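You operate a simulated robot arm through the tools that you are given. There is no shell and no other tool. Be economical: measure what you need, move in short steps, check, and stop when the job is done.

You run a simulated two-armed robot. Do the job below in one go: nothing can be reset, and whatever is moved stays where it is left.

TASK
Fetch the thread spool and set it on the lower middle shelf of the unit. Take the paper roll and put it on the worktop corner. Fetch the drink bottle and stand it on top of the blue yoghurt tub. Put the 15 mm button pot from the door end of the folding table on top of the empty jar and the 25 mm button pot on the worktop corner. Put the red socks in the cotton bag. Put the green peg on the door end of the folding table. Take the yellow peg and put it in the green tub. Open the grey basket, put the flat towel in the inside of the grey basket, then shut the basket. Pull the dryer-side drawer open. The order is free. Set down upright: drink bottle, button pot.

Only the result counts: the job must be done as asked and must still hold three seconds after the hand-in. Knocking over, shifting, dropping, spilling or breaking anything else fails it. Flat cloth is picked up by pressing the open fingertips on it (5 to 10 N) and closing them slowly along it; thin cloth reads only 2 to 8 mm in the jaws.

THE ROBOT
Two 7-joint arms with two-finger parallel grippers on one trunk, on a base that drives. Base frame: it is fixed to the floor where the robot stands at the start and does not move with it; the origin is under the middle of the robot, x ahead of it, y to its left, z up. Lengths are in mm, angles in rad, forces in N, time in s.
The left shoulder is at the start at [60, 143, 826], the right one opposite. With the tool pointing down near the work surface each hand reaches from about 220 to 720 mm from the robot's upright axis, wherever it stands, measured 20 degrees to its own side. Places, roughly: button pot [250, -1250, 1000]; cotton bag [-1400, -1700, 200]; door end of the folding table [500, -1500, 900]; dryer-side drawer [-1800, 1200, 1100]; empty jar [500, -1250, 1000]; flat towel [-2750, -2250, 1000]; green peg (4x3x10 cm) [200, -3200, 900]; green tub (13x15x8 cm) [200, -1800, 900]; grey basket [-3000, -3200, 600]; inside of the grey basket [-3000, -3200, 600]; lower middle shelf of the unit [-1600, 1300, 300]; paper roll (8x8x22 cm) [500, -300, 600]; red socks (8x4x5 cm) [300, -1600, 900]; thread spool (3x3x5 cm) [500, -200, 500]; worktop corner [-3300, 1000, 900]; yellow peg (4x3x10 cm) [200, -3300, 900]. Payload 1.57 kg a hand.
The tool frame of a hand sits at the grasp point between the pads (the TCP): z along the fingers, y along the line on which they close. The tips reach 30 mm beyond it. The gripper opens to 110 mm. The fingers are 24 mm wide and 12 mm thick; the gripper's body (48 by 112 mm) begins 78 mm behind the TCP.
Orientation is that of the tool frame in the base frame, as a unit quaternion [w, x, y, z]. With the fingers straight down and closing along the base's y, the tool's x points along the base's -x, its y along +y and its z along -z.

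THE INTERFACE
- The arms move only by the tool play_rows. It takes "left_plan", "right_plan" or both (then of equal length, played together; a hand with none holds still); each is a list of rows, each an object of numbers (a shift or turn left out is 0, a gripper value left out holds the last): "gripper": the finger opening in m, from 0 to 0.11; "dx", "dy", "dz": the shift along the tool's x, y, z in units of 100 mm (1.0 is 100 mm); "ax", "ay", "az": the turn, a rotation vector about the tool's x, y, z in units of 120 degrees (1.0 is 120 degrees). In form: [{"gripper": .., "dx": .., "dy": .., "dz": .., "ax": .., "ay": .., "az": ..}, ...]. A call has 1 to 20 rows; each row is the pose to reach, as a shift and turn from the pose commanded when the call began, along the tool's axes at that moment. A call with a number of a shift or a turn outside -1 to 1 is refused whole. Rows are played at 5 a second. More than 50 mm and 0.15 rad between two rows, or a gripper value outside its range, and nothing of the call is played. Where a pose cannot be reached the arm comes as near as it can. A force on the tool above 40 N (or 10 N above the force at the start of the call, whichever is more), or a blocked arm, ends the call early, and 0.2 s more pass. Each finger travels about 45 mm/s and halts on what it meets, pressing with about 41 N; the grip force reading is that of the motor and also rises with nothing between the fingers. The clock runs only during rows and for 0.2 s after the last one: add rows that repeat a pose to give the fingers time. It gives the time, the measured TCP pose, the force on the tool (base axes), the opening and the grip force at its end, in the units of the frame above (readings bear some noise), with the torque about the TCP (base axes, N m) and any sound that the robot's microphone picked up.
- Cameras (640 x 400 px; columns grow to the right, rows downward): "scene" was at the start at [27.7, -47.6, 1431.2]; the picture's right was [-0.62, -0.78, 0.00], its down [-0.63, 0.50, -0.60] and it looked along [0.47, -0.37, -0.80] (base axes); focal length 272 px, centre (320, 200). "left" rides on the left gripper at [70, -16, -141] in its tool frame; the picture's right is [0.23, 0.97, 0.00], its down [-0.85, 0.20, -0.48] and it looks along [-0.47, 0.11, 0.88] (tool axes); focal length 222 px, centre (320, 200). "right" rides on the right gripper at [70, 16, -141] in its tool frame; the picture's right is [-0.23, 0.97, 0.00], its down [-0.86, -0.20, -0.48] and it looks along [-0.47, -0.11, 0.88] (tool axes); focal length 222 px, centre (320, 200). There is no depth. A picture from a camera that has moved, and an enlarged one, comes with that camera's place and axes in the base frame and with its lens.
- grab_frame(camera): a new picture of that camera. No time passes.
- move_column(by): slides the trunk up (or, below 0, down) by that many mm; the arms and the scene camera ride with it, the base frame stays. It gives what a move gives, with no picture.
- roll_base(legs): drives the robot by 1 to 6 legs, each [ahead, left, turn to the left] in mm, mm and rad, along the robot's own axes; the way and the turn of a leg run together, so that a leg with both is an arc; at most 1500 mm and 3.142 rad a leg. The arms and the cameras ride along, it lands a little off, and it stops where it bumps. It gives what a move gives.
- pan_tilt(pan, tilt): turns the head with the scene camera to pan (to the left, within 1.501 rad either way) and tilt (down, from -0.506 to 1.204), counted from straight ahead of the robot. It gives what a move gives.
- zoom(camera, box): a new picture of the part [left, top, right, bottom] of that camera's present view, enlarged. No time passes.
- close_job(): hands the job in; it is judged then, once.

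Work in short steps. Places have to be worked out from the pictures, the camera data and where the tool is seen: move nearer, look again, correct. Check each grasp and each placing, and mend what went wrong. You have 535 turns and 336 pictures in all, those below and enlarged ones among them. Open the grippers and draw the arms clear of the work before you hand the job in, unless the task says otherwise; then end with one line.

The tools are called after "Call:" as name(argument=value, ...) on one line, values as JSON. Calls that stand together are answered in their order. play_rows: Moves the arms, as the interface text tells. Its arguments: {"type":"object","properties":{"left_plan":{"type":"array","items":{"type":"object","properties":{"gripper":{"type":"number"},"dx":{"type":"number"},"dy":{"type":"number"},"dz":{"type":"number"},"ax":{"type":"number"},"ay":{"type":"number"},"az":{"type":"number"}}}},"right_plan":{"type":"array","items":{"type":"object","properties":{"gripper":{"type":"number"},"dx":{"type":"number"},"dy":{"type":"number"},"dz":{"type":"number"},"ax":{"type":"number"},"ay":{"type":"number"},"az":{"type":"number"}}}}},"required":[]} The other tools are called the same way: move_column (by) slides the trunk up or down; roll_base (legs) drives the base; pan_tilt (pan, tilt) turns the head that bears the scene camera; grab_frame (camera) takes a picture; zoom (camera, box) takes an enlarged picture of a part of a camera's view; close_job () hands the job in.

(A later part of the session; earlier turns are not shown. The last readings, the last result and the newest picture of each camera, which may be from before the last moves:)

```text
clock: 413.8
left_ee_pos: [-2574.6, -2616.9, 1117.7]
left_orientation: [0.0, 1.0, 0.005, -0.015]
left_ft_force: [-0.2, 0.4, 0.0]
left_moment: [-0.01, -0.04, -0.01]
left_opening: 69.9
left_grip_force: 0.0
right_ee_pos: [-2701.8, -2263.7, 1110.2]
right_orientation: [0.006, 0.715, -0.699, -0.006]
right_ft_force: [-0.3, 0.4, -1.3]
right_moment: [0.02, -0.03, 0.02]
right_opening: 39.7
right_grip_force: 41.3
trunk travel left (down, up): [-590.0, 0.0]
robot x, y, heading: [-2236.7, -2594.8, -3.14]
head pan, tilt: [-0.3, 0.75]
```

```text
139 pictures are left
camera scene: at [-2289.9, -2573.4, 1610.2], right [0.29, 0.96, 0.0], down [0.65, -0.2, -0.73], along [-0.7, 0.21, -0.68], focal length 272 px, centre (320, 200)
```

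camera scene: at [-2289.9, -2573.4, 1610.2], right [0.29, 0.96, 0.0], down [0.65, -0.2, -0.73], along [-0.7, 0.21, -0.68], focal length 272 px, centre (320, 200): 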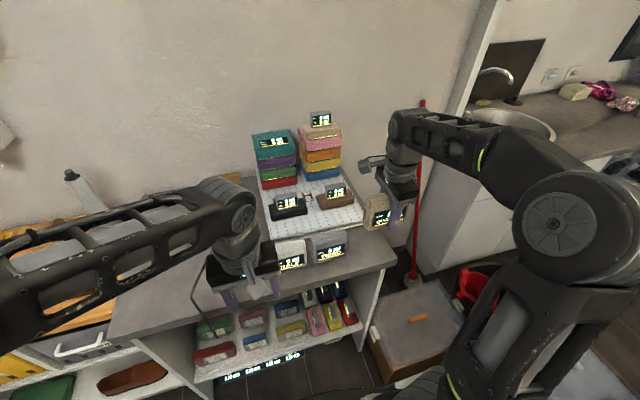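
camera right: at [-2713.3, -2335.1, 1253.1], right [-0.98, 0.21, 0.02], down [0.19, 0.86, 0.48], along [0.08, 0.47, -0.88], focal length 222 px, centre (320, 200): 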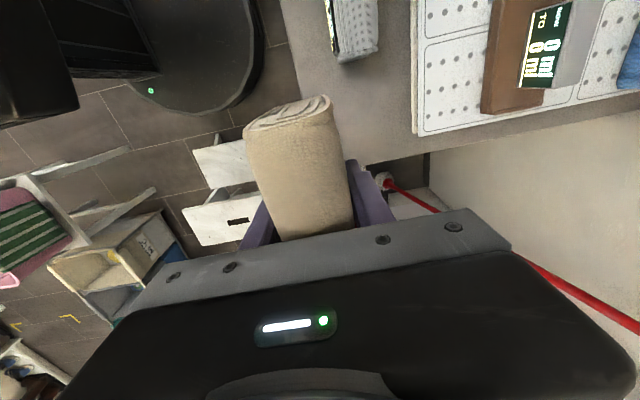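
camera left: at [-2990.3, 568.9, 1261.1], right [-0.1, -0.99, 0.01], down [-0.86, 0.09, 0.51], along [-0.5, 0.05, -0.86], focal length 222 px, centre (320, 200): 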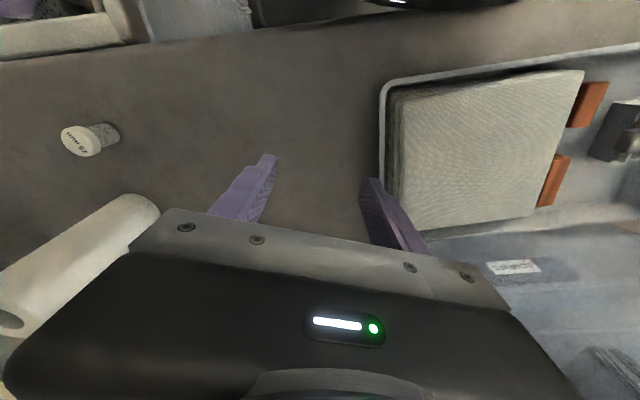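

Towel held. Back away from the counter, move in front of the grey basket (handle ≈[-2784,-3168,733]) and lower the column.

Call:
roll_base(legs=[[-330, 0, 0], [0, 425, 0]])

Call:
play_rows(right_plan=[{"dy": -0.4}, {"dy": -0.8}, {"dy": -1.0, "dx": -0.2}, {"dy": -1.0, "dx": -0.4}, {"dy": -1.0, "dx": -0.4}])

Call:
move_column(by=-210)

Call:
pan_tilt(pan=0.15, tilt=0.6)

Call:
grab_frame(camera="scene")

```text
clock: 418.2
left_ee_pos: [-2241.4, -3039.0, 1118.6]
left_orientation: [0.0, 1.0, 0.004, -0.013]
left_ft_force: [0.9, 0.0, 0.4]
left_moment: [0.01, -0.01, -0.01]
left_opening: 69.9
left_grip_force: 0.0
right_ee_pos: [-2369.2, -2686.8, 1111.1]
right_orientation: [0.006, 0.714, -0.7, -0.006]
right_ft_force: [0.1, -1.1, -1.3]
right_moment: [0.04, -0.02, 0.01]
right_opening: 39.6
right_grip_force: 41.6
trunk travel left (down, up): [-590.0, 0.0]
robot x, y, heading: [-1910.0, -3018.6, -3.138]
head pan, tilt: [-0.3, 0.75]
```

```text
clock: 419.4
left_ee_pos: [-2241.6, -3037.8, 1118.6]
left_orientation: [-0.001, 1.0, 0.003, -0.015]
left_ft_force: [-0.8, -1.0, 0.6]
left_moment: [0.01, -0.01, 0.0]
left_opening: 69.9
left_grip_force: 0.0
right_ee_pos: [-2268.4, -2643.3, 1109.9]
right_orientation: [0.007, 0.714, -0.7, -0.006]
right_ft_force: [-0.5, 0.5, -1.2]
right_moment: [-0.01, 0.03, 0.05]
right_opening: 39.8
right_grip_force: 41.1
trunk travel left (down, up): [-590.0, 0.0]
robot x, y, heading: [-1905.4, -3019.6, -3.141]
head pan, tilt: [-0.3, 0.75]
```

```text
clock: 421.6
left_ee_pos: [-2241.9, -3038.4, 908.9]
left_orientation: [-0.001, 1.0, 0.004, -0.013]
left_ft_force: [-0.4, -0.2, 0.1]
left_moment: [0.01, 0.0, 0.02]
left_opening: 70.0
left_grip_force: 0.0
right_ee_pos: [-2269.0, -2642.9, 899.4]
right_orientation: [0.006, 0.714, -0.7, -0.007]
right_ft_force: [0.4, -0.4, -1.9]
right_moment: [0.01, 0.01, 0.04]
right_opening: 39.7
right_grip_force: 41.4
trunk travel left (down, up): [-380.0, 210.0]
robot x, y, heading: [-1909.2, -3019.4, -3.141]
head pan, tilt: [-0.3, 0.75]
```

```text
clock: 422.5
left_ee_pos: [-2241.2, -3039.4, 908.1]
left_orientation: [0.0, 1.0, 0.005, -0.014]
left_ft_force: [0.1, 0.3, 0.4]
left_moment: [0.03, -0.01, -0.01]
left_opening: 70.1
left_grip_force: 0.1
right_ee_pos: [-2268.0, -2644.2, 898.1]
right_orientation: [0.006, 0.714, -0.701, -0.006]
right_ft_force: [0.1, -0.1, -1.9]
right_moment: [0.01, -0.01, 0.0]
right_opening: 39.7
right_grip_force: 40.7
trunk travel left (down, up): [-380.0, 210.0]
robot x, y, heading: [-1906.1, -3018.9, -3.141]
head pan, tilt: [0.15, 0.6]
```

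```text
138 pictures are left
camera scene: at [-1964.9, -3032.2, 1413.1], right [-0.15, 0.99, 0.0], down [0.56, 0.09, -0.82], along [-0.82, -0.12, -0.57], focal length 272 px, centre (320, 200)
```

scene: 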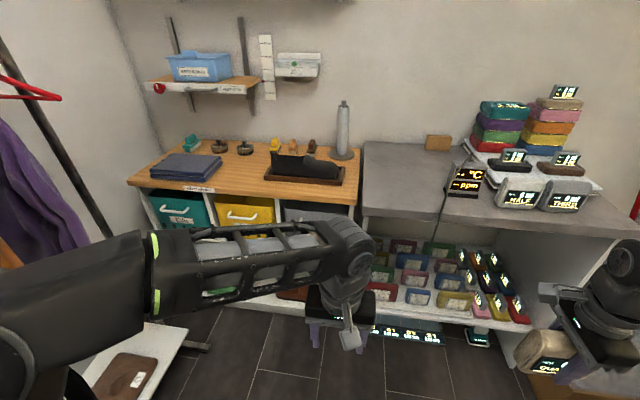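

Point the left tool forward while moving it ahead and left.

Call:
play_rows(left_plan=[{"ay": -0.068, "dx": -0.09, "dy": 0.09}, {"ay": -0.136, "dx": -0.18, "dy": 0.18}, {"ay": -0.205, "dx": -0.27, "dy": 0.27}, {"ay": -0.273, "dx": -0.36, "dy": 0.36}, {"ay": -0.341, "dx": -0.45, "dy": 0.45}, {"ay": -0.409, "dx": -0.54, "dy": 0.54}, {"ay": -0.477, "dx": -0.63, "dy": 0.63}, {"ay": -0.545, "dx": -0.72, "dy": 0.72}, {"ay": -0.614, "dx": -0.81, "dy": 0.81}, {"ay": -0.682, "dx": -0.9, "dy": 0.9}, {"ay": -0.74, "dx": -1.0, "dy": 1.0}, {"ay": -0.74, "dx": -1.0, "dy": 1.0}])

Call:
play_rows(left_plan=[{"dz": 0.3, "dx": 0.1}, {"dz": 0.6, "dx": 0.2}, {"dz": 0.9, "dx": 0.4}, {"dz": 1.0, "dx": 0.6}, {"dz": 1.0, "dx": 0.6}])

Call:
grab_frame(camera="left")

Call:
grab_frame(camera="scene")

```text
clock: 425.1
left_ee_pos: [-2417.7, -3077.2, 895.7]
left_orientation: [-0.002, -0.704, -0.003, 0.71]
left_ft_force: [-0.3, -0.1, 0.0]
left_moment: [-0.01, 0.02, -0.03]
left_opening: 69.9
left_grip_force: 0.1
left hand out of reach, approached as far as the arm can: row 6, 7, 8, 9, 10, 11, 12
right_ee_pos: [-2269.6, -2644.0, 900.3]
right_orientation: [0.006, 0.715, -0.699, -0.006]
right_ft_force: [-0.5, -0.1, -1.2]
right_moment: [0.05, -0.02, -0.02]
right_opening: 40.0
right_grip_force: 41.5
trunk travel left (down, up): [-380.0, 210.0]
robot x, y, heading: [-1904.8, -3017.4, -3.137]
head pan, tilt: [0.15, 0.6]
```

```text
clock: 426.3
left_ee_pos: [-2517.0, -3074.6, 836.7]
left_orientation: [-0.003, -0.705, -0.003, 0.709]
left_ft_force: [0.2, 0.6, 0.3]
left_moment: [0.01, -0.02, 0.0]
left_opening: 70.0
left_grip_force: 0.0
right_ee_pos: [-2269.0, -2643.3, 899.0]
right_orientation: [0.007, 0.715, -0.699, -0.007]
right_ft_force: [0.1, 0.4, -0.9]
right_moment: [0.02, 0.02, 0.0]
right_opening: 39.5
right_grip_force: 41.3
trunk travel left (down, up): [-380.0, 210.0]
robot x, y, heading: [-1909.1, -3018.6, -3.14]
head pan, tilt: [0.15, 0.6]
```

```text
137 pictures are left
camera left: at [-2377.5, -3057.9, 766.1], right [0.01, -0.97, -0.23], down [0.49, -0.2, 0.85], along [-0.87, -0.12, 0.47], focal length 222 px, centre (320, 200)
```

left: 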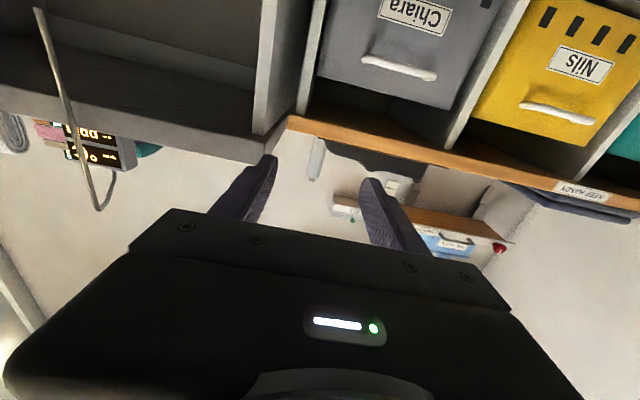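

```text
136 pictures are left
camera scene: at [-1964.9, -3032.4, 1413.1], right [-0.15, 0.99, 0.0], down [0.56, 0.09, -0.82], along [-0.82, -0.13, -0.57], focal length 272 px, centre (320, 200)
```

scene: 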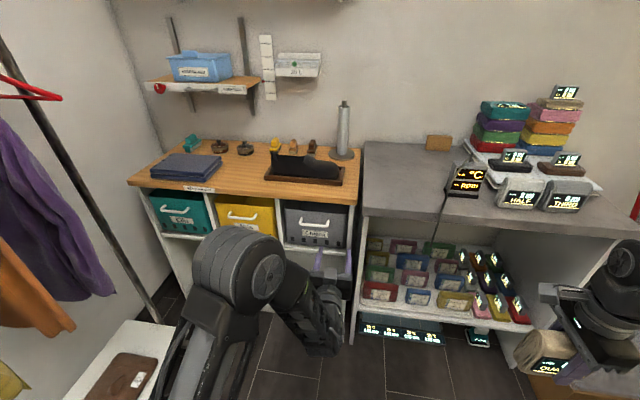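

Handle triangulated at ≈[-2784,-3181,731], bar along y. Roll the left gripper 90° so that the fingers close vertically.

Call:
play_rows(left_plan=[{"az": -0.068}, {"az": -0.136}, {"az": -0.205}, {"az": -0.273}, {"az": -0.341}, {"az": -0.409}, {"az": -0.477}, {"az": -0.545}, {"az": -0.614}, {"az": -0.682}, {"az": -0.75}, {"az": -0.75}])

Call:
grab_frame(camera="left")

```text
clock: 428.9
left_ee_pos: [-2525.2, -3099.5, 975.9]
left_orientation: [-0.475, 0.53, 0.515, -0.478]
left_ft_force: [-1.0, -0.1, 0.1]
left_moment: [0.01, 0.01, 0.01]
left_opening: 70.1
left_grip_force: 0.1
left hand out of reach, approached as far as the arm can: row 2, 3, 4, 5, 6, 7, 8, 9, 10, 11, 12
right_ee_pos: [-2268.5, -2643.5, 900.0]
right_orientation: [0.005, 0.714, -0.7, -0.006]
right_ft_force: [-0.5, -0.6, -1.4]
right_moment: [0.01, -0.01, 0.01]
right_opening: 39.7
right_grip_force: 40.9
trunk travel left (down, up): [-380.0, 210.0]
robot x, y, heading: [-1908.0, -3021.3, -3.138]
head pan, tilt: [0.15, 0.6]
```

```text
135 pictures are left
camera left: at [-2384.9, -3030.8, 1004.5], right [0.09, 0.21, -0.97], down [0.48, -0.86, -0.14], along [-0.87, -0.46, -0.18], focal length 222 px, centre (320, 200)
```

left: 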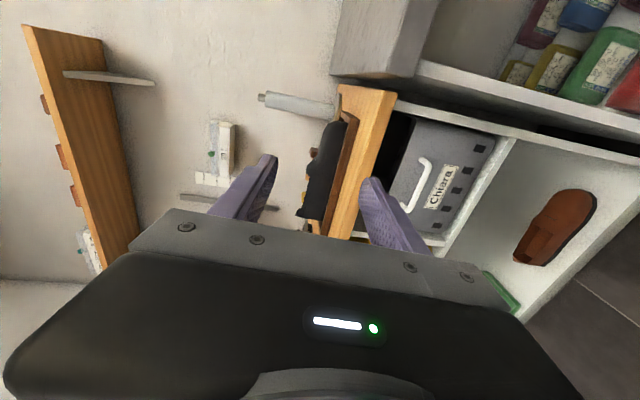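

Orientation is right but it drifted up. Try to go down (tool y).

Call:
play_rows(left_plan=[{"dy": 0.3}, {"dy": 0.6}, {"dy": 0.9}, {"dy": 1.0}, {"dy": 1.0}])

Call:
play_rows(left_plan=[{"dy": 0.3, "dx": -0.2}, {"dy": 0.6, "dx": -0.4}, {"dy": 0.9, "dx": -0.6}, {"dy": 1.0, "dx": -0.8}, {"dy": 1.0, "dx": -0.8}])

Call:
grab_frame(camera="left")

Call:
grab_frame(camera="scene")

```text
clock: 430.1
left_ee_pos: [-2512.8, -3109.8, 945.5]
left_orientation: [-0.461, 0.545, 0.521, -0.468]
left_ft_force: [0.0, -0.4, -0.2]
left_moment: [-0.02, -0.03, 0.0]
left_opening: 70.0
left_grip_force: 0.0
left hand out of reach, approached as far as the arm can: row 1, 2, 3, 4, 5
right_ee_pos: [-2270.0, -2643.2, 900.2]
right_orientation: [0.006, 0.714, -0.7, -0.006]
right_ft_force: [0.3, 0.5, -1.6]
right_moment: [-0.02, 0.01, -0.01]
right_opening: 39.7
right_grip_force: 41.0
trunk travel left (down, up): [-380.0, 210.0]
robot x, y, heading: [-1904.3, -3019.6, -3.137]
head pan, tilt: [0.15, 0.6]
```

```text
clock: 431.3
left_ee_pos: [-2504.1, -3199.8, 929.1]
left_orientation: [-0.462, 0.546, 0.524, -0.464]
left_ft_force: [-0.5, 0.9, -0.2]
left_moment: [-0.01, 0.02, -0.02]
left_opening: 69.7
left_grip_force: 0.1
left hand out of reach, approached as far as the arm can: row 1, 2, 3, 4, 5
right_ee_pos: [-2269.2, -2643.1, 899.5]
right_orientation: [0.006, 0.715, -0.699, -0.007]
right_ft_force: [0.0, 0.7, -1.8]
right_moment: [0.01, 0.01, -0.02]
right_opening: 39.8
right_grip_force: 40.9
trunk travel left (down, up): [-380.0, 210.0]
robot x, y, heading: [-1909.0, -3016.3, -3.143]
head pan, tilt: [0.15, 0.6]
```

```text
134 pictures are left
camera left: at [-2364.6, -3132.4, 965.1], right [0.15, 0.2, -0.97], down [0.48, -0.87, -0.11], along [-0.86, -0.45, -0.22], focal length 222 px, centre (320, 200)
```

left: 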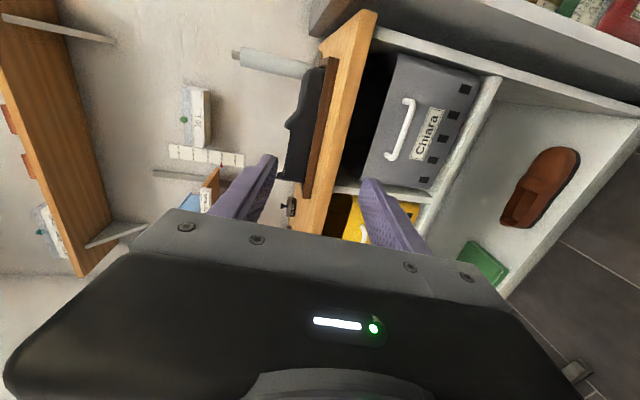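

```text
133 pictures are left
camera scene: at [-1964.8, -3032.4, 1413.1], right [-0.15, 0.99, 0.0], down [0.56, 0.09, -0.83], along [-0.82, -0.13, -0.56], focal length 272 px, centre (320, 200)
```

scene: 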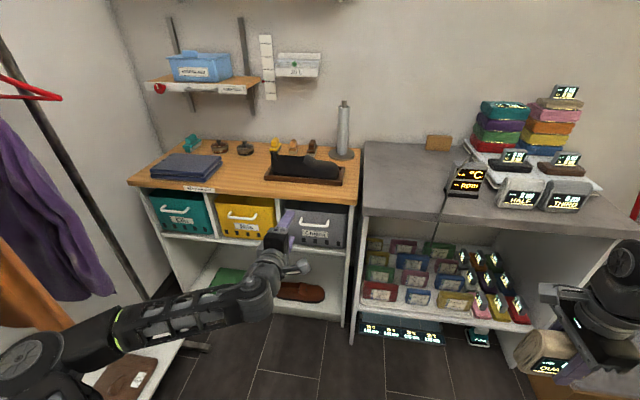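

Good pose. Lower the column by 195 to bring the hand to handle height, then view.

Call:
move_column(by=-195)

Call:
grab_frame(camera="left")

Call:
grab_frame(camera="scene")

```text
clock: 433.4
left_ee_pos: [-2504.2, -3200.7, 735.6]
left_orientation: [-0.461, 0.545, 0.524, -0.464]
left_ft_force: [0.6, 0.4, 0.1]
left_moment: [-0.01, 0.02, 0.0]
left_opening: 69.8
left_grip_force: 0.3
right_ee_pos: [-2268.4, -2643.7, 704.3]
right_orientation: [0.006, 0.715, -0.7, -0.006]
right_ft_force: [-0.8, -0.5, -0.4]
right_moment: [0.02, 0.02, -0.01]
right_opening: 39.6
right_grip_force: 40.6
trunk travel left (down, up): [-185.0, 405.0]
robot x, y, heading: [-1907.6, -3019.4, -3.143]
head pan, tilt: [0.15, 0.6]
```

```text
132 pictures are left
camera left: at [-2364.8, -3132.3, 770.2], right [0.15, 0.2, -0.97], down [0.49, -0.87, -0.11], along [-0.86, -0.45, -0.22], focal length 222 px, centre (320, 200)
```

left: 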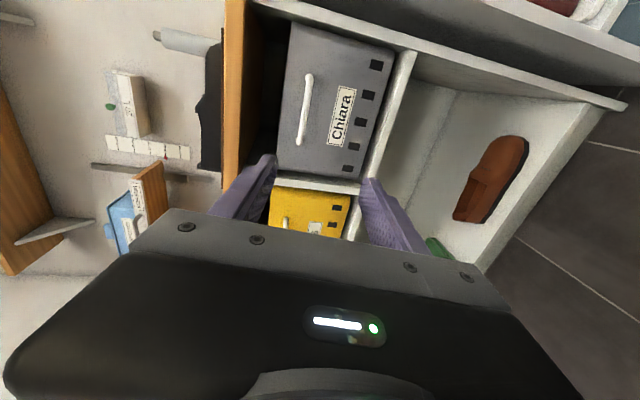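

```text
131 pictures are left
camera scene: at [-1964.8, -3032.4, 1218.1], right [-0.15, 0.99, 0.0], down [0.56, 0.09, -0.83], along [-0.82, -0.13, -0.56], focal length 272 px, centre (320, 200)
```

scene: 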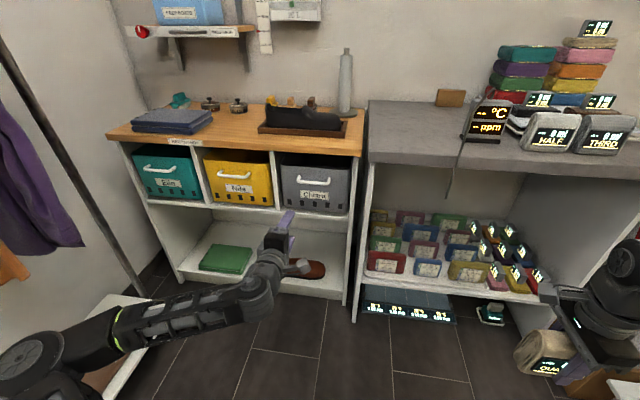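

Bar at ≈[-2795,-3178,730]. Roll ahead 200 and right 22, check.

Call:
roll_base(legs=[[200, -22, 0]])

Call:
move_column(by=-5)

Call:
grab_frame(camera="left")

Call:
zoom(camera="scene", box=[200, 100, 400, 260])

```text
clock: 435.0
left_ee_pos: [-2701.3, -3178.6, 734.4]
left_orientation: [-0.461, 0.545, 0.524, -0.464]
left_ft_force: [0.3, 0.0, 0.4]
left_moment: [0.02, -0.01, -0.01]
left_opening: 70.1
left_grip_force: 0.0
right_ee_pos: [-2468.1, -2622.1, 705.1]
right_orientation: [0.006, 0.715, -0.699, -0.006]
right_ft_force: [0.5, -0.3, -1.8]
right_moment: [0.02, 0.01, 0.02]
right_opening: 39.8
right_grip_force: 40.8
trunk travel left (down, up): [-185.0, 405.0]
robot x, y, heading: [-2107.1, -2997.8, -3.137]
head pan, tilt: [0.15, 0.6]
```

```text
clock: 435.6
left_ee_pos: [-2702.7, -3178.6, 729.9]
left_orientation: [-0.461, 0.545, 0.525, -0.464]
left_ft_force: [-0.8, -0.5, 0.7]
left_moment: [0.02, -0.01, -0.04]
left_opening: 70.1
left_grip_force: 0.1
right_ee_pos: [-2468.8, -2622.7, 698.2]
right_orientation: [0.005, 0.715, -0.699, -0.005]
right_ft_force: [0.1, 0.2, -1.3]
right_moment: [0.02, -0.01, 0.03]
right_opening: 39.8
right_grip_force: 40.8
trunk travel left (down, up): [-180.0, 410.0]
robot x, y, heading: [-2106.3, -2998.4, -3.139]
head pan, tilt: [0.15, 0.6]
```

```text
130 pictures are left
camera left: at [-2563.7, -3111.2, 765.1], right [0.15, 0.2, -0.97], down [0.49, -0.87, -0.11], along [-0.86, -0.45, -0.22], focal length 222 px, centre (320, 200)
```

left: 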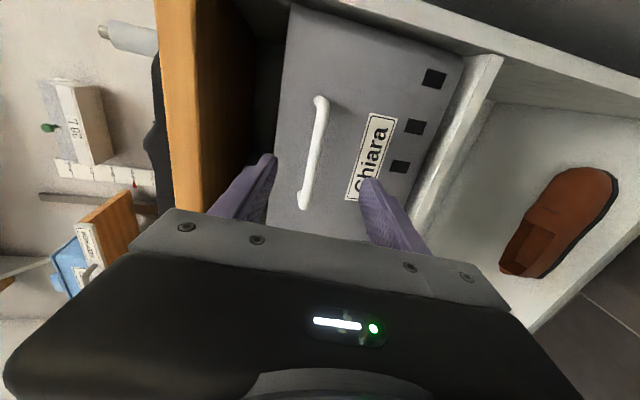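

```text
2.50 times, centred on (300, 180) of scene
camera zoom: at [-2163.9, -3011.0, 1213.1], right [-0.15, 0.99, 0.0], down [0.56, 0.09, -0.83], along [-0.82, -0.13, -0.56], focal length 679 px, centre (370, 250)
```

zoom: 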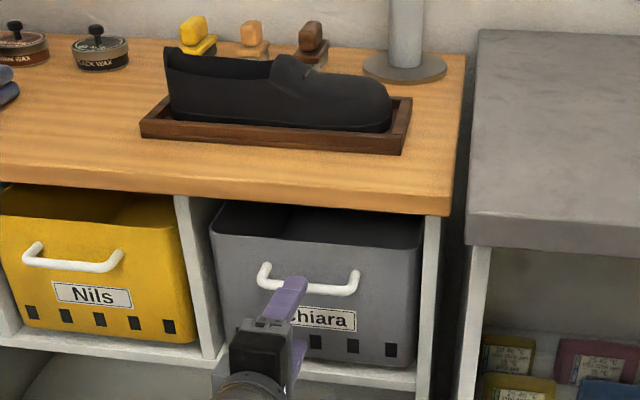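

Bar is centred between the fingers. Advance 82 mm and close.

Call:
roll_base(legs=[[82, 0, 0]])

Call:
grab_frame(camera="left")

Call:
zoom(camera="scene", box=[200, 100, 400, 260])

```text
clock: 436.7
left_ee_pos: [-2777.2, -3177.6, 729.5]
left_orientation: [-0.461, 0.544, 0.525, -0.465]
left_ft_force: [3.4, -0.1, -1.6]
left_moment: [0.04, 0.07, 0.04]
left_opening: 68.0
left_grip_force: 0.1
right_ee_pos: [-2546.4, -2622.7, 698.3]
right_orientation: [0.005, 0.715, -0.699, -0.005]
right_ft_force: [0.4, 0.1, -1.2]
right_moment: [0.0, 0.01, 0.03]
right_opening: 39.8
right_grip_force: 40.7
trunk travel left (down, up): [-180.0, 410.0]
robot x, y, heading: [-2183.7, -2993.8, -3.135]
head pan, tilt: [0.15, 0.6]
stopped in leg 1: the force on the tool passed its limit (the readings are from after the stop); the commanded pose is now the measured one
```

```text
128 pictures are left
camera left: at [-2639.0, -3111.1, 765.1], right [0.14, 0.2, -0.97], down [0.49, -0.87, -0.11], along [-0.86, -0.46, -0.22], focal length 222 px, centre (320, 200)
```

left: 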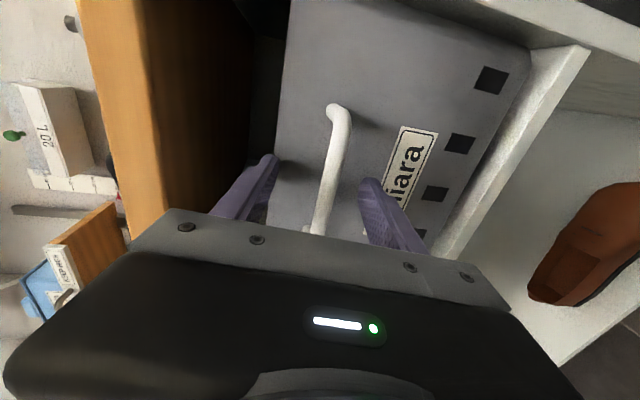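

```text
2.50 times, centred on (300, 180) of scene
camera zoom: at [-2241.4, -3011.4, 1213.1], right [-0.15, 0.99, 0.0], down [0.56, 0.09, -0.83], along [-0.82, -0.13, -0.56], focal length 679 px, centre (370, 250)
```

zoom: 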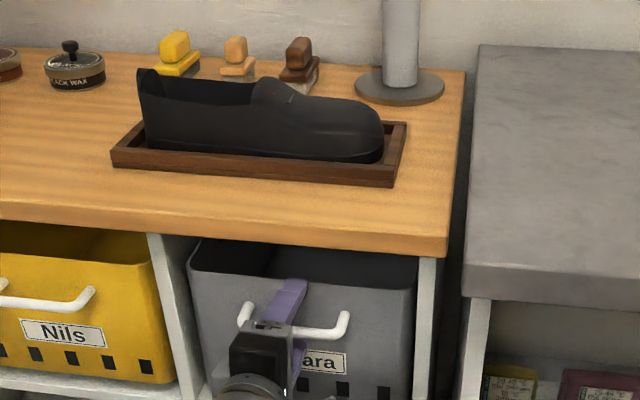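

Tips touch the basket face; the bar lies between the fingers. Close on the bar.

Call:
play_rows(left_plan=[{"gripper": 0.05}, {"gripper": 0.035}, {"gripper": 0.02}, {"gripper": 0.01}, {"gripper": 0.005}, {"gripper": 0.005}, {"gripper": 0.005}])

Call:
grab_frame(camera="left")

```text
clock: 438.3
left_ee_pos: [-2778.0, -3179.6, 728.9]
left_orientation: [-0.459, 0.545, 0.525, -0.464]
left_ft_force: [9.3, 1.3, -15.7]
left_moment: [0.28, -0.04, 0.13]
left_opening: 20.4
left_grip_force: 8.4
right_ee_pos: [-2546.2, -2621.9, 699.7]
right_orientation: [0.005, 0.715, -0.699, -0.005]
right_ft_force: [0.4, 0.1, -2.2]
right_moment: [-0.01, -0.02, 0.01]
right_opening: 39.6
right_grip_force: 41.4
trunk travel left (down, up): [-180.0, 410.0]
robot x, y, heading: [-2185.4, -2997.6, -3.14]
head pan, tilt: [0.15, 0.6]
```

```text
126 pictures are left
camera left: at [-2639.3, -3111.1, 764.4], right [0.15, 0.2, -0.97], down [0.49, -0.87, -0.11], along [-0.86, -0.46, -0.23], focal length 222 px, centre (320, 200)
```

left: 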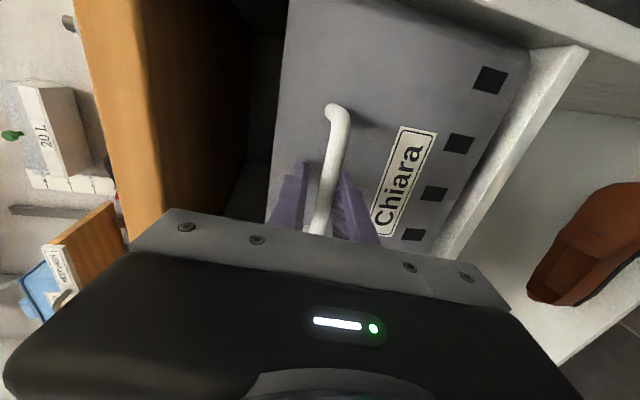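

Call:
play_rows(left_plan=[{"gripper": 0.005, "dy": 0.02}, {"gripper": 0.005, "dy": 0.03}, {"gripper": 0.005, "dy": 0.03}, {"gripper": 0.005, "dy": 0.03}])

```text
clock: 439.3
left_ee_pos: [-2779.1, -3179.9, 726.8]
left_orientation: [-0.46, 0.546, 0.526, -0.462]
left_ft_force: [1.9, 2.8, -14.0]
left_moment: [0.21, 0.0, 0.01]
left_opening: 17.2
left_grip_force: 7.3
right_ee_pos: [-2546.7, -2622.4, 698.4]
right_orientation: [0.006, 0.715, -0.699, -0.006]
right_ft_force: [-0.3, 0.3, -1.8]
right_moment: [-0.01, -0.01, -0.01]
right_opening: 40.0
right_grip_force: 40.9
trunk travel left (down, up): [-180.0, 410.0]
robot x, y, heading: [-2185.8, -3000.3, -3.137]
head pan, tilt: [0.15, 0.6]
```

Lower finger bears first; go 4 mm down and let it close.

Call:
play_rows(left_plan=[{"gripper": 0.002, "dy": 0.02}, {"gripper": 0.002, "dy": 0.04}, {"gripper": 0.002, "dy": 0.05}, {"gripper": 0.002, "dy": 0.05}, {"gripper": 0.002, "dy": 0.05}])

```text
clock: 440.5
left_ee_pos: [-2777.6, -3178.6, 725.4]
left_orientation: [-0.458, 0.547, 0.527, -0.461]
left_ft_force: [5.6, 4.5, -18.5]
left_moment: [0.75, -0.01, 0.1]
left_opening: 12.1
left_grip_force: 29.5
left hand out of reach, approached as far as the arm can: row 2, 3, 4, 5
right_ee_pos: [-2545.9, -2623.6, 698.8]
right_orientation: [0.005, 0.715, -0.699, -0.004]
right_ft_force: [0.0, -0.1, -0.7]
right_moment: [0.01, 0.03, -0.02]
right_opening: 39.6
right_grip_force: 40.1
trunk travel left (down, up): [-180.0, 410.0]
robot x, y, heading: [-2183.7, -2993.9, -3.141]
head pan, tilt: [0.15, 0.6]
```

Gripped (12 mm). Pull the basket by rolling back slowly.

Call:
roll_base(legs=[[-60, 0, 0]])

Call:
zoom(camera="scene", box=[200, 100, 400, 260])

```text
clock: 441.5
left_ee_pos: [-2718.0, -3179.1, 724.9]
left_orientation: [-0.457, 0.547, 0.528, -0.462]
left_ft_force: [-0.5, 2.9, -18.1]
left_moment: [0.74, -0.04, 0.06]
left_opening: 11.9
left_grip_force: 29.3
right_ee_pos: [-2487.4, -2623.4, 699.6]
right_orientation: [0.005, 0.715, -0.699, -0.005]
right_ft_force: [-1.0, -0.2, -1.9]
right_moment: [-0.02, -0.01, 0.0]
right_opening: 39.7
right_grip_force: 41.0
trunk travel left (down, up): [-180.0, 410.0]
robot x, y, heading: [-2125.2, -2998.5, -3.146]
head pan, tilt: [0.15, 0.6]
```

```text
2.50 times, centred on (300, 180) of scene
camera zoom: at [-2182.9, -3011.4, 1213.0], right [-0.15, 0.99, 0.0], down [0.56, 0.09, -0.82], along [-0.81, -0.13, -0.57], focal length 679 px, centre (370, 250)
```

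zoom: 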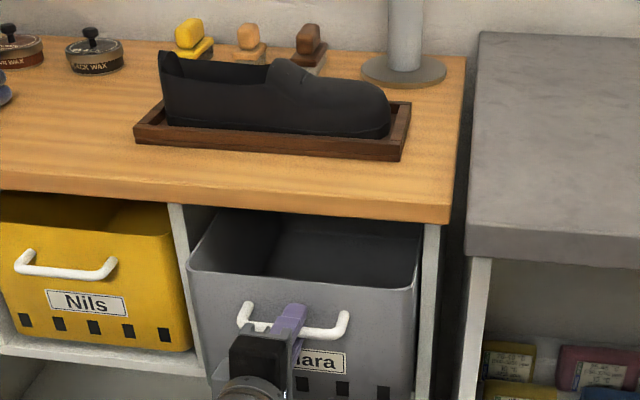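

It slides out nicely. Pull 110 mm more.

Call:
roll_base(legs=[[-110, 0, 0]])

Call:
grab_frame(camera="scene")

```text
clock: 442.7
left_ee_pos: [-2606.8, -3178.5, 726.0]
left_orientation: [-0.458, 0.547, 0.527, -0.462]
left_ft_force: [0.0, -1.6, -7.8]
left_moment: [0.67, -0.02, 0.17]
left_opening: 12.0
left_grip_force: 29.5
right_ee_pos: [-2377.1, -2622.0, 698.8]
right_orientation: [0.005, 0.715, -0.699, -0.006]
right_ft_force: [0.0, -0.1, -1.4]
right_moment: [0.06, 0.01, -0.01]
right_opening: 39.2
right_grip_force: 41.0
trunk travel left (down, up): [-180.0, 410.0]
robot x, y, heading: [-2016.0, -2996.5, -3.137]
head pan, tilt: [0.15, 0.6]
```

```text
124 pictures are left
camera scene: at [-2071.7, -3011.1, 1213.0], right [-0.15, 0.99, 0.0], down [0.56, 0.09, -0.82], along [-0.81, -0.13, -0.57], focal length 272 px, centre (320, 200)
```

scene: 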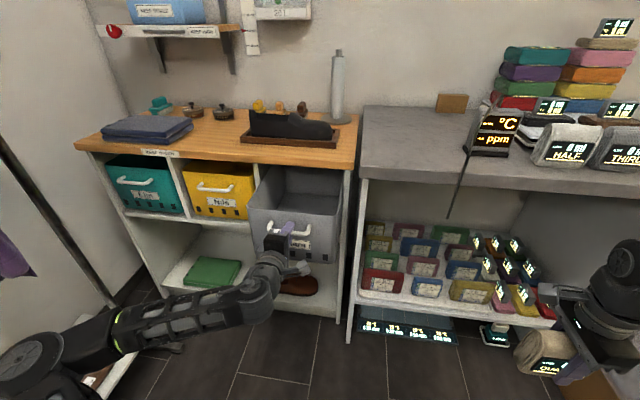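

Pulled out ≈170 mm. Loosen the grip slightly to test whether the basket stays level.

Call:
play_rows(left_plan=[{"gripper": 0.016}, {"gripper": 0.02}, {"gripper": 0.024}, {"gripper": 0.024}])

Call:
grab_frame(camera="left")

Call:
zoom(camera="scene", box=[200, 130, 400, 290])

```text
clock: 443.7
left_ee_pos: [-2606.4, -3177.7, 724.9]
left_orientation: [-0.458, 0.547, 0.527, -0.462]
left_ft_force: [-0.3, 0.3, -0.4]
left_moment: [0.0, 0.02, -0.01]
left_opening: 23.9
left_grip_force: 0.0
right_ee_pos: [-2375.5, -2622.1, 698.4]
right_orientation: [0.006, 0.715, -0.699, -0.005]
right_ft_force: [0.4, 0.1, -2.2]
right_moment: [0.0, 0.03, -0.02]
right_opening: 39.6
right_grip_force: 41.1
trunk travel left (down, up): [-180.0, 410.0]
robot x, y, heading: [-2013.5, -2996.5, -3.137]
head pan, tilt: [0.15, 0.6]
```

```text
123 pictures are left
camera left: at [-2468.3, -3110.9, 762.0], right [0.15, 0.2, -0.97], down [0.49, -0.87, -0.1], along [-0.86, -0.46, -0.23], focal length 222 px, centre (320, 200)
```

left: 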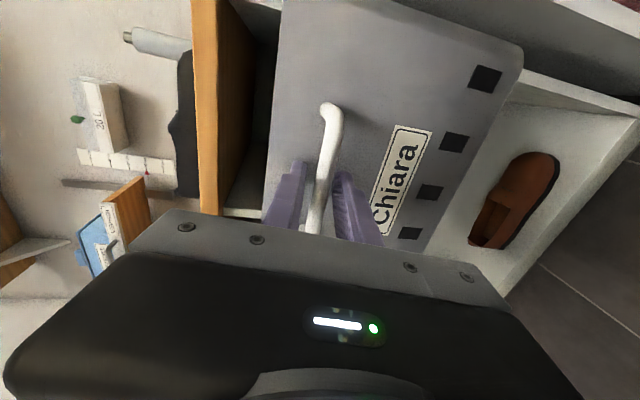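

```text
2.50 times, centred on (300, 210) of scene
camera zoom: at [-2071.1, -3010.7, 1213.1], right [-0.15, 0.99, 0.0], down [0.56, 0.09, -0.82], along [-0.82, -0.13, -0.57], focal length 679 px, centre (370, 175)
```

zoom: 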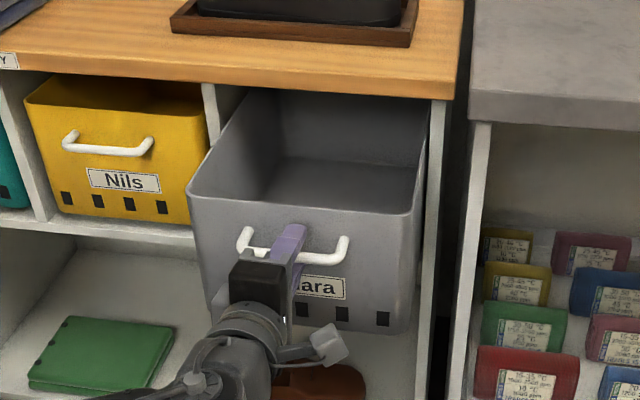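

The basket stays. Release fully, back away, and fold the left arm back to tool-down.

Call:
play_rows(left_plan=[{"gripper": 0.04}, {"gripper": 0.06}, {"gripper": 0.07}, {"gripper": 0.07}])

Call:
roll_base(legs=[[-250, 0, 0]])

Call:
move_column(by=350)

Call:
play_rows(left_plan=[{"az": 0.068}, {"az": 0.136}, {"az": 0.205}, {"az": 0.273}, {"az": 0.341}, {"az": 0.409}, {"az": 0.477}, {"az": 0.545}, {"az": 0.614}, {"az": 0.682}, {"az": 0.75}, {"az": 0.75}])

```text
clock: 444.7
left_ee_pos: [-2607.2, -3178.2, 724.3]
left_orientation: [-0.458, 0.547, 0.527, -0.462]
left_ft_force: [-0.2, -0.4, -0.3]
left_moment: [-0.02, -0.01, 0.03]
left_opening: 70.1
left_grip_force: 0.0
right_ee_pos: [-2376.2, -2621.7, 699.7]
right_orientation: [0.006, 0.715, -0.699, -0.006]
right_ft_force: [0.4, -0.3, -1.1]
right_moment: [0.03, 0.01, 0.01]
right_opening: 39.5
right_grip_force: 41.0
trunk travel left (down, up): [-180.0, 410.0]
robot x, y, heading: [-2015.0, -2993.8, -3.142]
head pan, tilt: [0.15, 0.6]
```

```text
clock: 446.5
left_ee_pos: [-2357.5, -3177.0, 725.4]
left_orientation: [-0.458, 0.547, 0.527, -0.462]
left_ft_force: [-0.1, -0.1, -0.1]
left_moment: [0.0, 0.02, -0.01]
left_opening: 70.0
left_grip_force: 0.1
right_ee_pos: [-2124.5, -2621.0, 699.7]
right_orientation: [0.006, 0.715, -0.699, -0.006]
right_ft_force: [0.3, -0.3, -1.5]
right_moment: [0.0, -0.02, 0.0]
right_opening: 39.6
right_grip_force: 41.2
trunk travel left (down, up): [-180.0, 410.0]
robot x, y, heading: [-1766.5, -2997.3, -3.135]
head pan, tilt: [0.15, 0.6]
```

```text
clock: 449.9
left_ee_pos: [-2357.2, -3177.9, 1074.7]
left_orientation: [-0.457, 0.547, 0.528, -0.462]
left_ft_force: [0.2, 0.2, 0.0]
left_moment: [-0.01, -0.02, 0.01]
left_opening: 69.9
left_grip_force: 0.0
right_ee_pos: [-2127.4, -2620.8, 1049.2]
right_orientation: [0.006, 0.715, -0.699, -0.006]
right_ft_force: [-0.4, 0.0, -2.0]
right_moment: [0.05, 0.02, -0.01]
right_opening: 39.7
right_grip_force: 40.6
trunk travel left (down, up): [-530.0, 60.0]
robot x, y, heading: [-1763.9, -2995.9, -3.138]
head pan, tilt: [0.15, 0.6]
```

```text
clock: 452.5
left_ee_pos: [-2357.2, -3178.7, 1075.3]
left_orientation: [0.003, 0.759, -0.015, -0.651]
left_ft_force: [-0.2, -0.6, 0.3]
left_moment: [-0.02, -0.05, 0.03]
left_opening: 69.9
left_grip_force: 0.1
right_ee_pos: [-2125.7, -2621.6, 1049.4]
right_orientation: [0.006, 0.715, -0.699, -0.005]
right_ft_force: [-0.3, 0.0, -1.6]
right_moment: [0.0, -0.01, 0.0]
right_opening: 39.3
right_grip_force: 41.0
trunk travel left (down, up): [-530.0, 60.0]
robot x, y, heading: [-1764.0, -2991.8, -3.144]
head pan, tilt: [0.15, 0.6]
```

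Call:
play_rows(left_plan=[{"ay": 0.068, "dz": -0.1}, {"ay": 0.136, "dz": -0.2}, {"ay": 0.205, "dz": -0.3}, {"ay": 0.273, "dz": -0.4}, {"ay": 0.341, "dz": -0.5}, {"ay": 0.409, "dz": -0.6}, {"ay": 0.477, "dz": -0.7}, {"ay": 0.545, "dz": -0.8}, {"ay": 0.614, "dz": -0.9}, {"ay": 0.6775, "dz": -1.0}, {"ay": 0.6775, "dz": -1.0}])

Call:
play_rows(left_plan=[{"dx": 0.3, "dz": -0.2}, {"dx": 0.6, "dz": -0.4}, {"dx": 0.9, "dz": -0.4}, {"dx": 1.0, "dz": -0.4}, {"dx": 1.0, "dz": -0.4}])

Call:
play_rows(left_plan=[{"dx": 0.3}, {"dx": 0.6}, {"dx": 0.8}, {"dx": 0.8}])

```text
clock: 454.9
left_ee_pos: [-2258.8, -3178.3, 1087.4]
left_orientation: [0.013, 1.0, -0.011, -0.001]
left_ft_force: [0.2, 0.3, 0.0]
left_moment: [-0.02, 0.04, -0.01]
left_opening: 70.1
left_grip_force: 0.1
left hand out of reach, approached as far as the arm can: row 10, 11
right_ee_pos: [-2126.4, -2621.5, 1049.9]
right_orientation: [0.005, 0.715, -0.699, -0.006]
right_ft_force: [-0.3, 0.1, -1.1]
right_moment: [0.01, 0.03, -0.03]
right_opening: 39.9
right_grip_force: 41.1
trunk travel left (down, up): [-530.0, 60.0]
robot x, y, heading: [-1764.1, -2994.4, -3.135]
head pan, tilt: [0.15, 0.6]
```

```text
clock: 456.1
left_ee_pos: [-2156.9, -3177.6, 1124.7]
left_orientation: [0.01, 1.0, -0.009, 0.002]
left_ft_force: [0.2, 1.2, -0.1]
left_moment: [0.02, -0.02, 0.03]
left_opening: 70.1
left_grip_force: 0.1
left hand out of reach, approached as far as the arm can: row 2
right_ee_pos: [-2125.6, -2620.5, 1050.0]
right_orientation: [0.006, 0.715, -0.699, -0.005]
right_ft_force: [-0.3, -0.1, -2.2]
right_moment: [0.03, 0.02, -0.03]
right_opening: 39.5
right_grip_force: 41.0
trunk travel left (down, up): [-530.0, 60.0]
robot x, y, heading: [-1764.4, -2994.3, -3.14]
head pan, tilt: [0.15, 0.6]
```

```text
clock: 457.1
left_ee_pos: [-2086.4, -3180.3, 1118.8]
left_orientation: [0.01, 1.0, -0.009, 0.001]
left_ft_force: [-0.7, -0.7, 0.1]
left_moment: [0.03, -0.01, 0.0]
left_opening: 69.8
left_grip_force: 0.1
left hand out of reach, approached as far as the arm can: row 3, 4
right_ee_pos: [-2125.1, -2622.0, 1048.9]
right_orientation: [0.007, 0.716, -0.699, -0.006]
right_ft_force: [0.1, 0.2, -1.7]
right_moment: [0.01, 0.02, -0.02]
right_opening: 39.9
right_grip_force: 40.5
trunk travel left (down, up): [-530.0, 60.0]
robot x, y, heading: [-1764.3, -2992.0, -3.137]
head pan, tilt: [0.15, 0.6]
```

Drive to about [-2215,-3230] and look at the open basket.

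Call:
roll_base(legs=[[0, 238, 0], [440, 0, 0]])

Call:
pan_tilt(pan=-0.05, tilt=0.85)

Call:
grab_frame(camera="scene")

Call:
grab_frame(camera="left")

```text
clock: 461.2
left_ee_pos: [-2526.8, -3416.3, 1118.8]
left_orientation: [0.011, 1.0, -0.011, 0.002]
left_ft_force: [0.1, 0.5, 0.8]
left_moment: [0.0, -0.01, 0.0]
left_opening: 70.1
left_grip_force: 0.1
right_ee_pos: [-2564.1, -2857.7, 1049.8]
right_orientation: [0.006, 0.713, -0.701, -0.006]
right_ft_force: [-0.4, -0.4, -2.0]
right_moment: [0.0, -0.02, 0.01]
right_opening: 39.7
right_grip_force: 41.2
trunk travel left (down, up): [-530.0, 60.0]
robot x, y, heading: [-2203.5, -3234.3, 3.144]
head pan, tilt: [0.15, 0.6]
```

```text
clock: 461.9
left_ee_pos: [-2526.0, -3416.5, 1119.4]
left_orientation: [0.012, 1.0, -0.01, 0.001]
left_ft_force: [0.0, 0.1, 0.4]
left_moment: [0.0, 0.02, -0.03]
left_opening: 69.9
left_grip_force: 0.0
right_ee_pos: [-2563.3, -2857.8, 1048.3]
right_orientation: [0.005, 0.714, -0.7, -0.005]
right_ft_force: [0.2, 1.1, -1.6]
right_moment: [0.01, -0.01, -0.02]
right_opening: 39.7
right_grip_force: 40.7
trunk travel left (down, up): [-530.0, 60.0]
robot x, y, heading: [-2204.4, -3231.0, 3.141]
head pan, tilt: [-0.051, 0.85]
```

```text
121 pictures are left
camera scene: at [-2251.1, -3230.5, 1542.2], right [0.05, 1.0, 0.0], down [0.75, -0.04, -0.66], along [-0.66, 0.03, -0.75], focal length 272 px, centre (320, 200)
```

scene: 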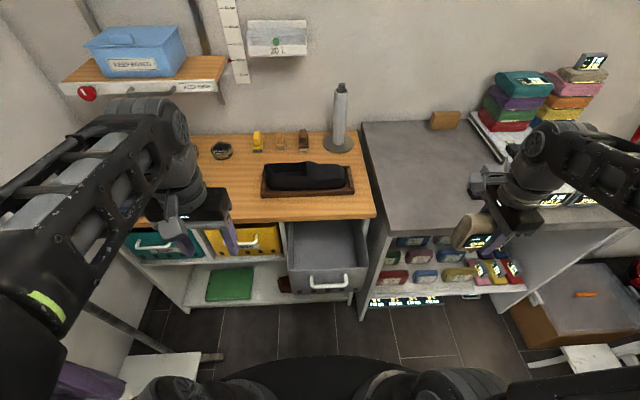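

```text
120 pictures are left
camera left: at [-2455.7, -3399.3, 1260.0], right [0.21, -0.98, 0.02], down [-0.86, -0.17, 0.48], along [-0.47, -0.12, -0.88], focal length 222 px, centre (320, 200)
```

left: 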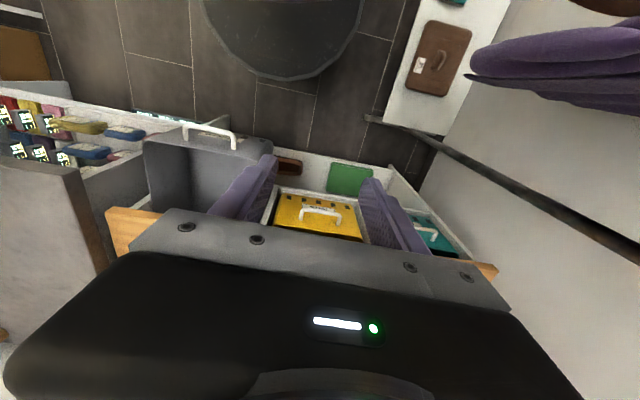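

The wood top overhangs, leaving only ~80 mm of opening. I'll pull the basket out more by hooking the front wall from inside with the left fingers. Position first.

Call:
roll_base(legs=[[0, -190, 0]])

Call:
play_rows(left_plan=[{"dx": -0.4, "dy": -0.1, "gripper": 0.04}, {"dx": -0.8, "dy": -0.2}, {"dx": -1.0, "dy": -0.36}, {"dx": -1.0, "dy": -0.36}])

Call:
play_rows(left_plan=[{"dx": -0.3, "dz": 0.3}, {"dx": -0.6, "dz": 0.6}, {"dx": -0.6, "dz": 0.9}, {"dx": -0.6, "dz": 1.0}])

Call:
grab_frame(camera="left")

Call:
grab_frame(camera="scene")

```text
clock: 463.5
left_ee_pos: [-2525.5, -3227.0, 1118.6]
left_orientation: [0.011, 1.0, -0.01, 0.002]
left_ft_force: [-0.6, -0.3, 0.2]
left_moment: [-0.01, -0.01, 0.01]
left_opening: 70.1
left_grip_force: 0.1
right_ee_pos: [-2564.6, -2668.1, 1049.4]
right_orientation: [0.006, 0.715, -0.699, -0.005]
right_ft_force: [-0.2, -0.9, -1.7]
right_moment: [-0.02, 0.02, 0.02]
right_opening: 39.7
right_grip_force: 41.2
trunk travel left (down, up): [-530.0, 60.0]
robot x, y, heading: [-2201.9, -3044.7, -3.139]
head pan, tilt: [-0.051, 0.85]
```

```text
clock: 464.5
left_ee_pos: [-2624.0, -3190.0, 1118.8]
left_orientation: [0.011, 1.0, -0.01, 0.001]
left_ft_force: [0.6, -0.6, 0.1]
left_moment: [0.03, -0.02, -0.02]
left_opening: 40.0
left_grip_force: 0.1
right_ee_pos: [-2565.2, -2669.0, 1049.8]
right_orientation: [0.005, 0.715, -0.699, -0.006]
right_ft_force: [-0.8, -0.4, -1.3]
right_moment: [0.02, -0.02, -0.01]
right_opening: 39.8
right_grip_force: 41.2
trunk travel left (down, up): [-530.0, 60.0]
robot x, y, heading: [-2202.5, -3040.0, -3.144]
head pan, tilt: [-0.051, 0.85]
```

```text
clock: 465.5
left_ee_pos: [-2684.2, -3191.1, 1016.0]
left_orientation: [0.011, 1.0, -0.009, 0.0]
left_ft_force: [-1.3, -0.6, -0.8]
left_moment: [-0.02, 0.03, 0.01]
left_opening: 39.9
left_grip_force: 0.1
right_ee_pos: [-2565.7, -2668.2, 1049.5]
right_orientation: [0.006, 0.714, -0.7, -0.005]
right_ft_force: [0.8, -1.0, -1.6]
right_moment: [0.01, -0.01, 0.01]
right_opening: 40.0
right_grip_force: 41.2
trunk travel left (down, up): [-530.0, 60.0]
robot x, y, heading: [-2200.1, -3043.7, -3.142]
head pan, tilt: [-0.051, 0.85]
```

```text
119 pictures are left
camera left: at [-2614.7, -3173.0, 1159.0], right [0.21, -0.98, 0.02], down [-0.86, -0.17, 0.48], along [-0.47, -0.12, -0.88], focal length 222 px, centre (320, 200)
```

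left: 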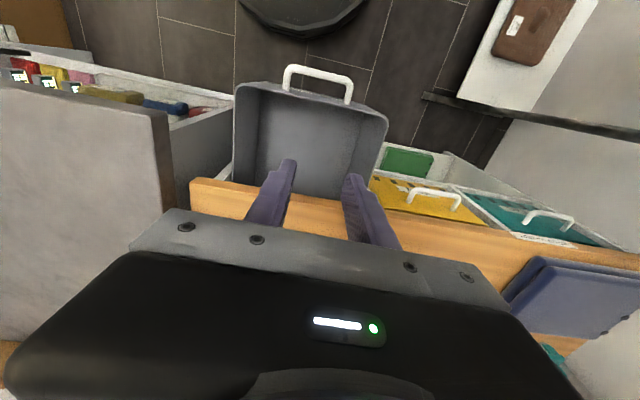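

```text
118 pictures are left
camera scene: at [-2251.4, -3040.7, 1542.2], right [0.05, 1.0, 0.0], down [0.75, -0.04, -0.66], along [-0.66, 0.03, -0.75], focal length 272 px, centre (320, 200)
```

scene: 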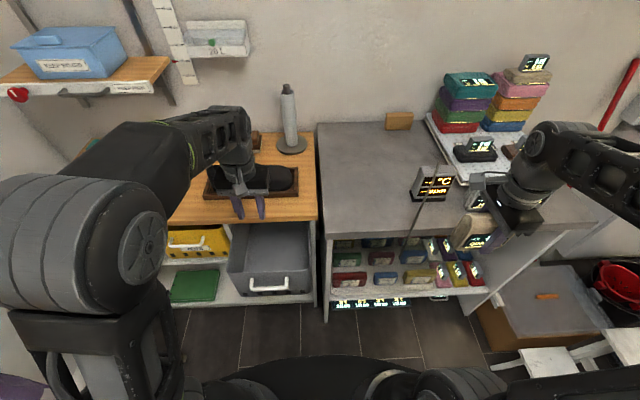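

Lower into the basket: column -200, then the arm.

Call:
move_column(by=-200)

Call:
play_rows(left_plan=[{"dz": 0.2, "dy": -0.1}, {"dz": 0.4, "dy": -0.12}, {"dz": 0.6, "dy": -0.12}, {"dz": 0.7, "dy": -0.12}, {"dz": 0.7, "dy": -0.12}])

Call:
grab_frame(camera="left")

Call:
zoom(camera="scene", box=[160, 130, 360, 290])

```text
clock: 467.6
left_ee_pos: [-2684.1, -3190.7, 816.9]
left_orientation: [0.011, 1.0, -0.01, 0.001]
left_ft_force: [0.4, 0.2, 0.4]
left_moment: [0.02, -0.02, 0.01]
left_opening: 40.1
left_grip_force: 0.1
right_ee_pos: [-2564.5, -2669.1, 848.6]
right_orientation: [0.005, 0.715, -0.699, -0.005]
right_ft_force: [-0.5, -0.4, -2.0]
right_moment: [0.02, -0.02, 0.03]
right_opening: 39.2
right_grip_force: 40.7
trunk travel left (down, up): [-330.0, 260.0]
robot x, y, heading: [-2205.7, -3042.8, -3.142]
head pan, tilt: [-0.051, 0.85]
```

```text
clock: 468.9
left_ee_pos: [-2683.9, -3179.6, 747.0]
left_orientation: [0.012, 1.0, -0.01, 0.001]
left_ft_force: [-0.5, 0.3, -0.1]
left_moment: [0.02, 0.01, 0.0]
left_opening: 39.8
left_grip_force: 0.1
right_ee_pos: [-2565.5, -2668.8, 849.2]
right_orientation: [0.006, 0.716, -0.698, -0.006]
right_ft_force: [-0.8, 0.9, -1.4]
right_moment: [0.0, -0.02, -0.01]
right_opening: 39.9
right_grip_force: 41.0
trunk travel left (down, up): [-330.0, 260.0]
robot x, y, heading: [-2204.3, -3044.6, -3.142]
head pan, tilt: [-0.051, 0.85]
```

```text
117 pictures are left
camera left: at [-2614.2, -3162.9, 888.9], right [0.21, -0.98, 0.02], down [-0.86, -0.17, 0.48], along [-0.47, -0.12, -0.88], focal length 222 px, centre (320, 200)
```

left: 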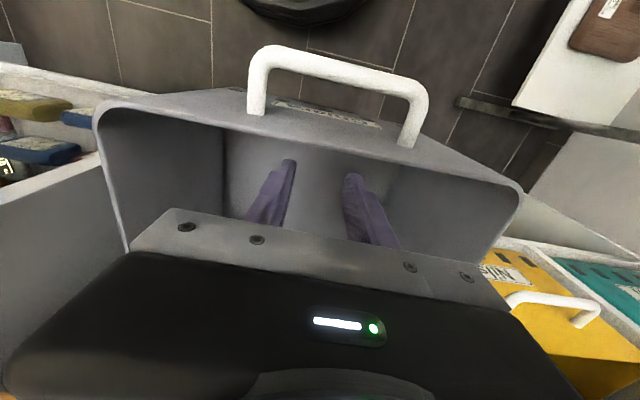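

```text
2.50 times, centred on (260, 210) of scene
camera zoom: at [-2251.2, -3040.8, 1342.2], right [0.05, 1.0, 0.0], down [0.75, -0.04, -0.66], along [-0.66, 0.03, -0.75], focal length 679 px, centre (470, 175)
```

zoom: 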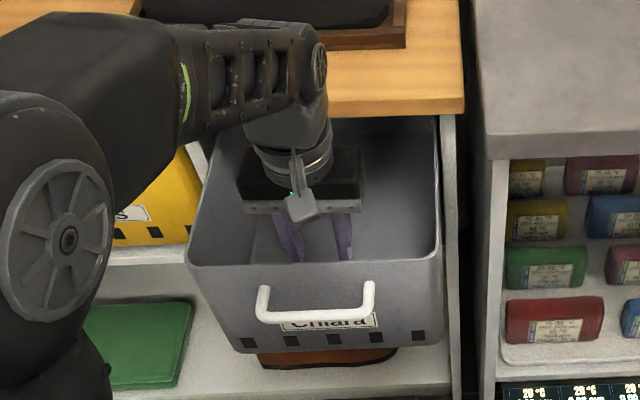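

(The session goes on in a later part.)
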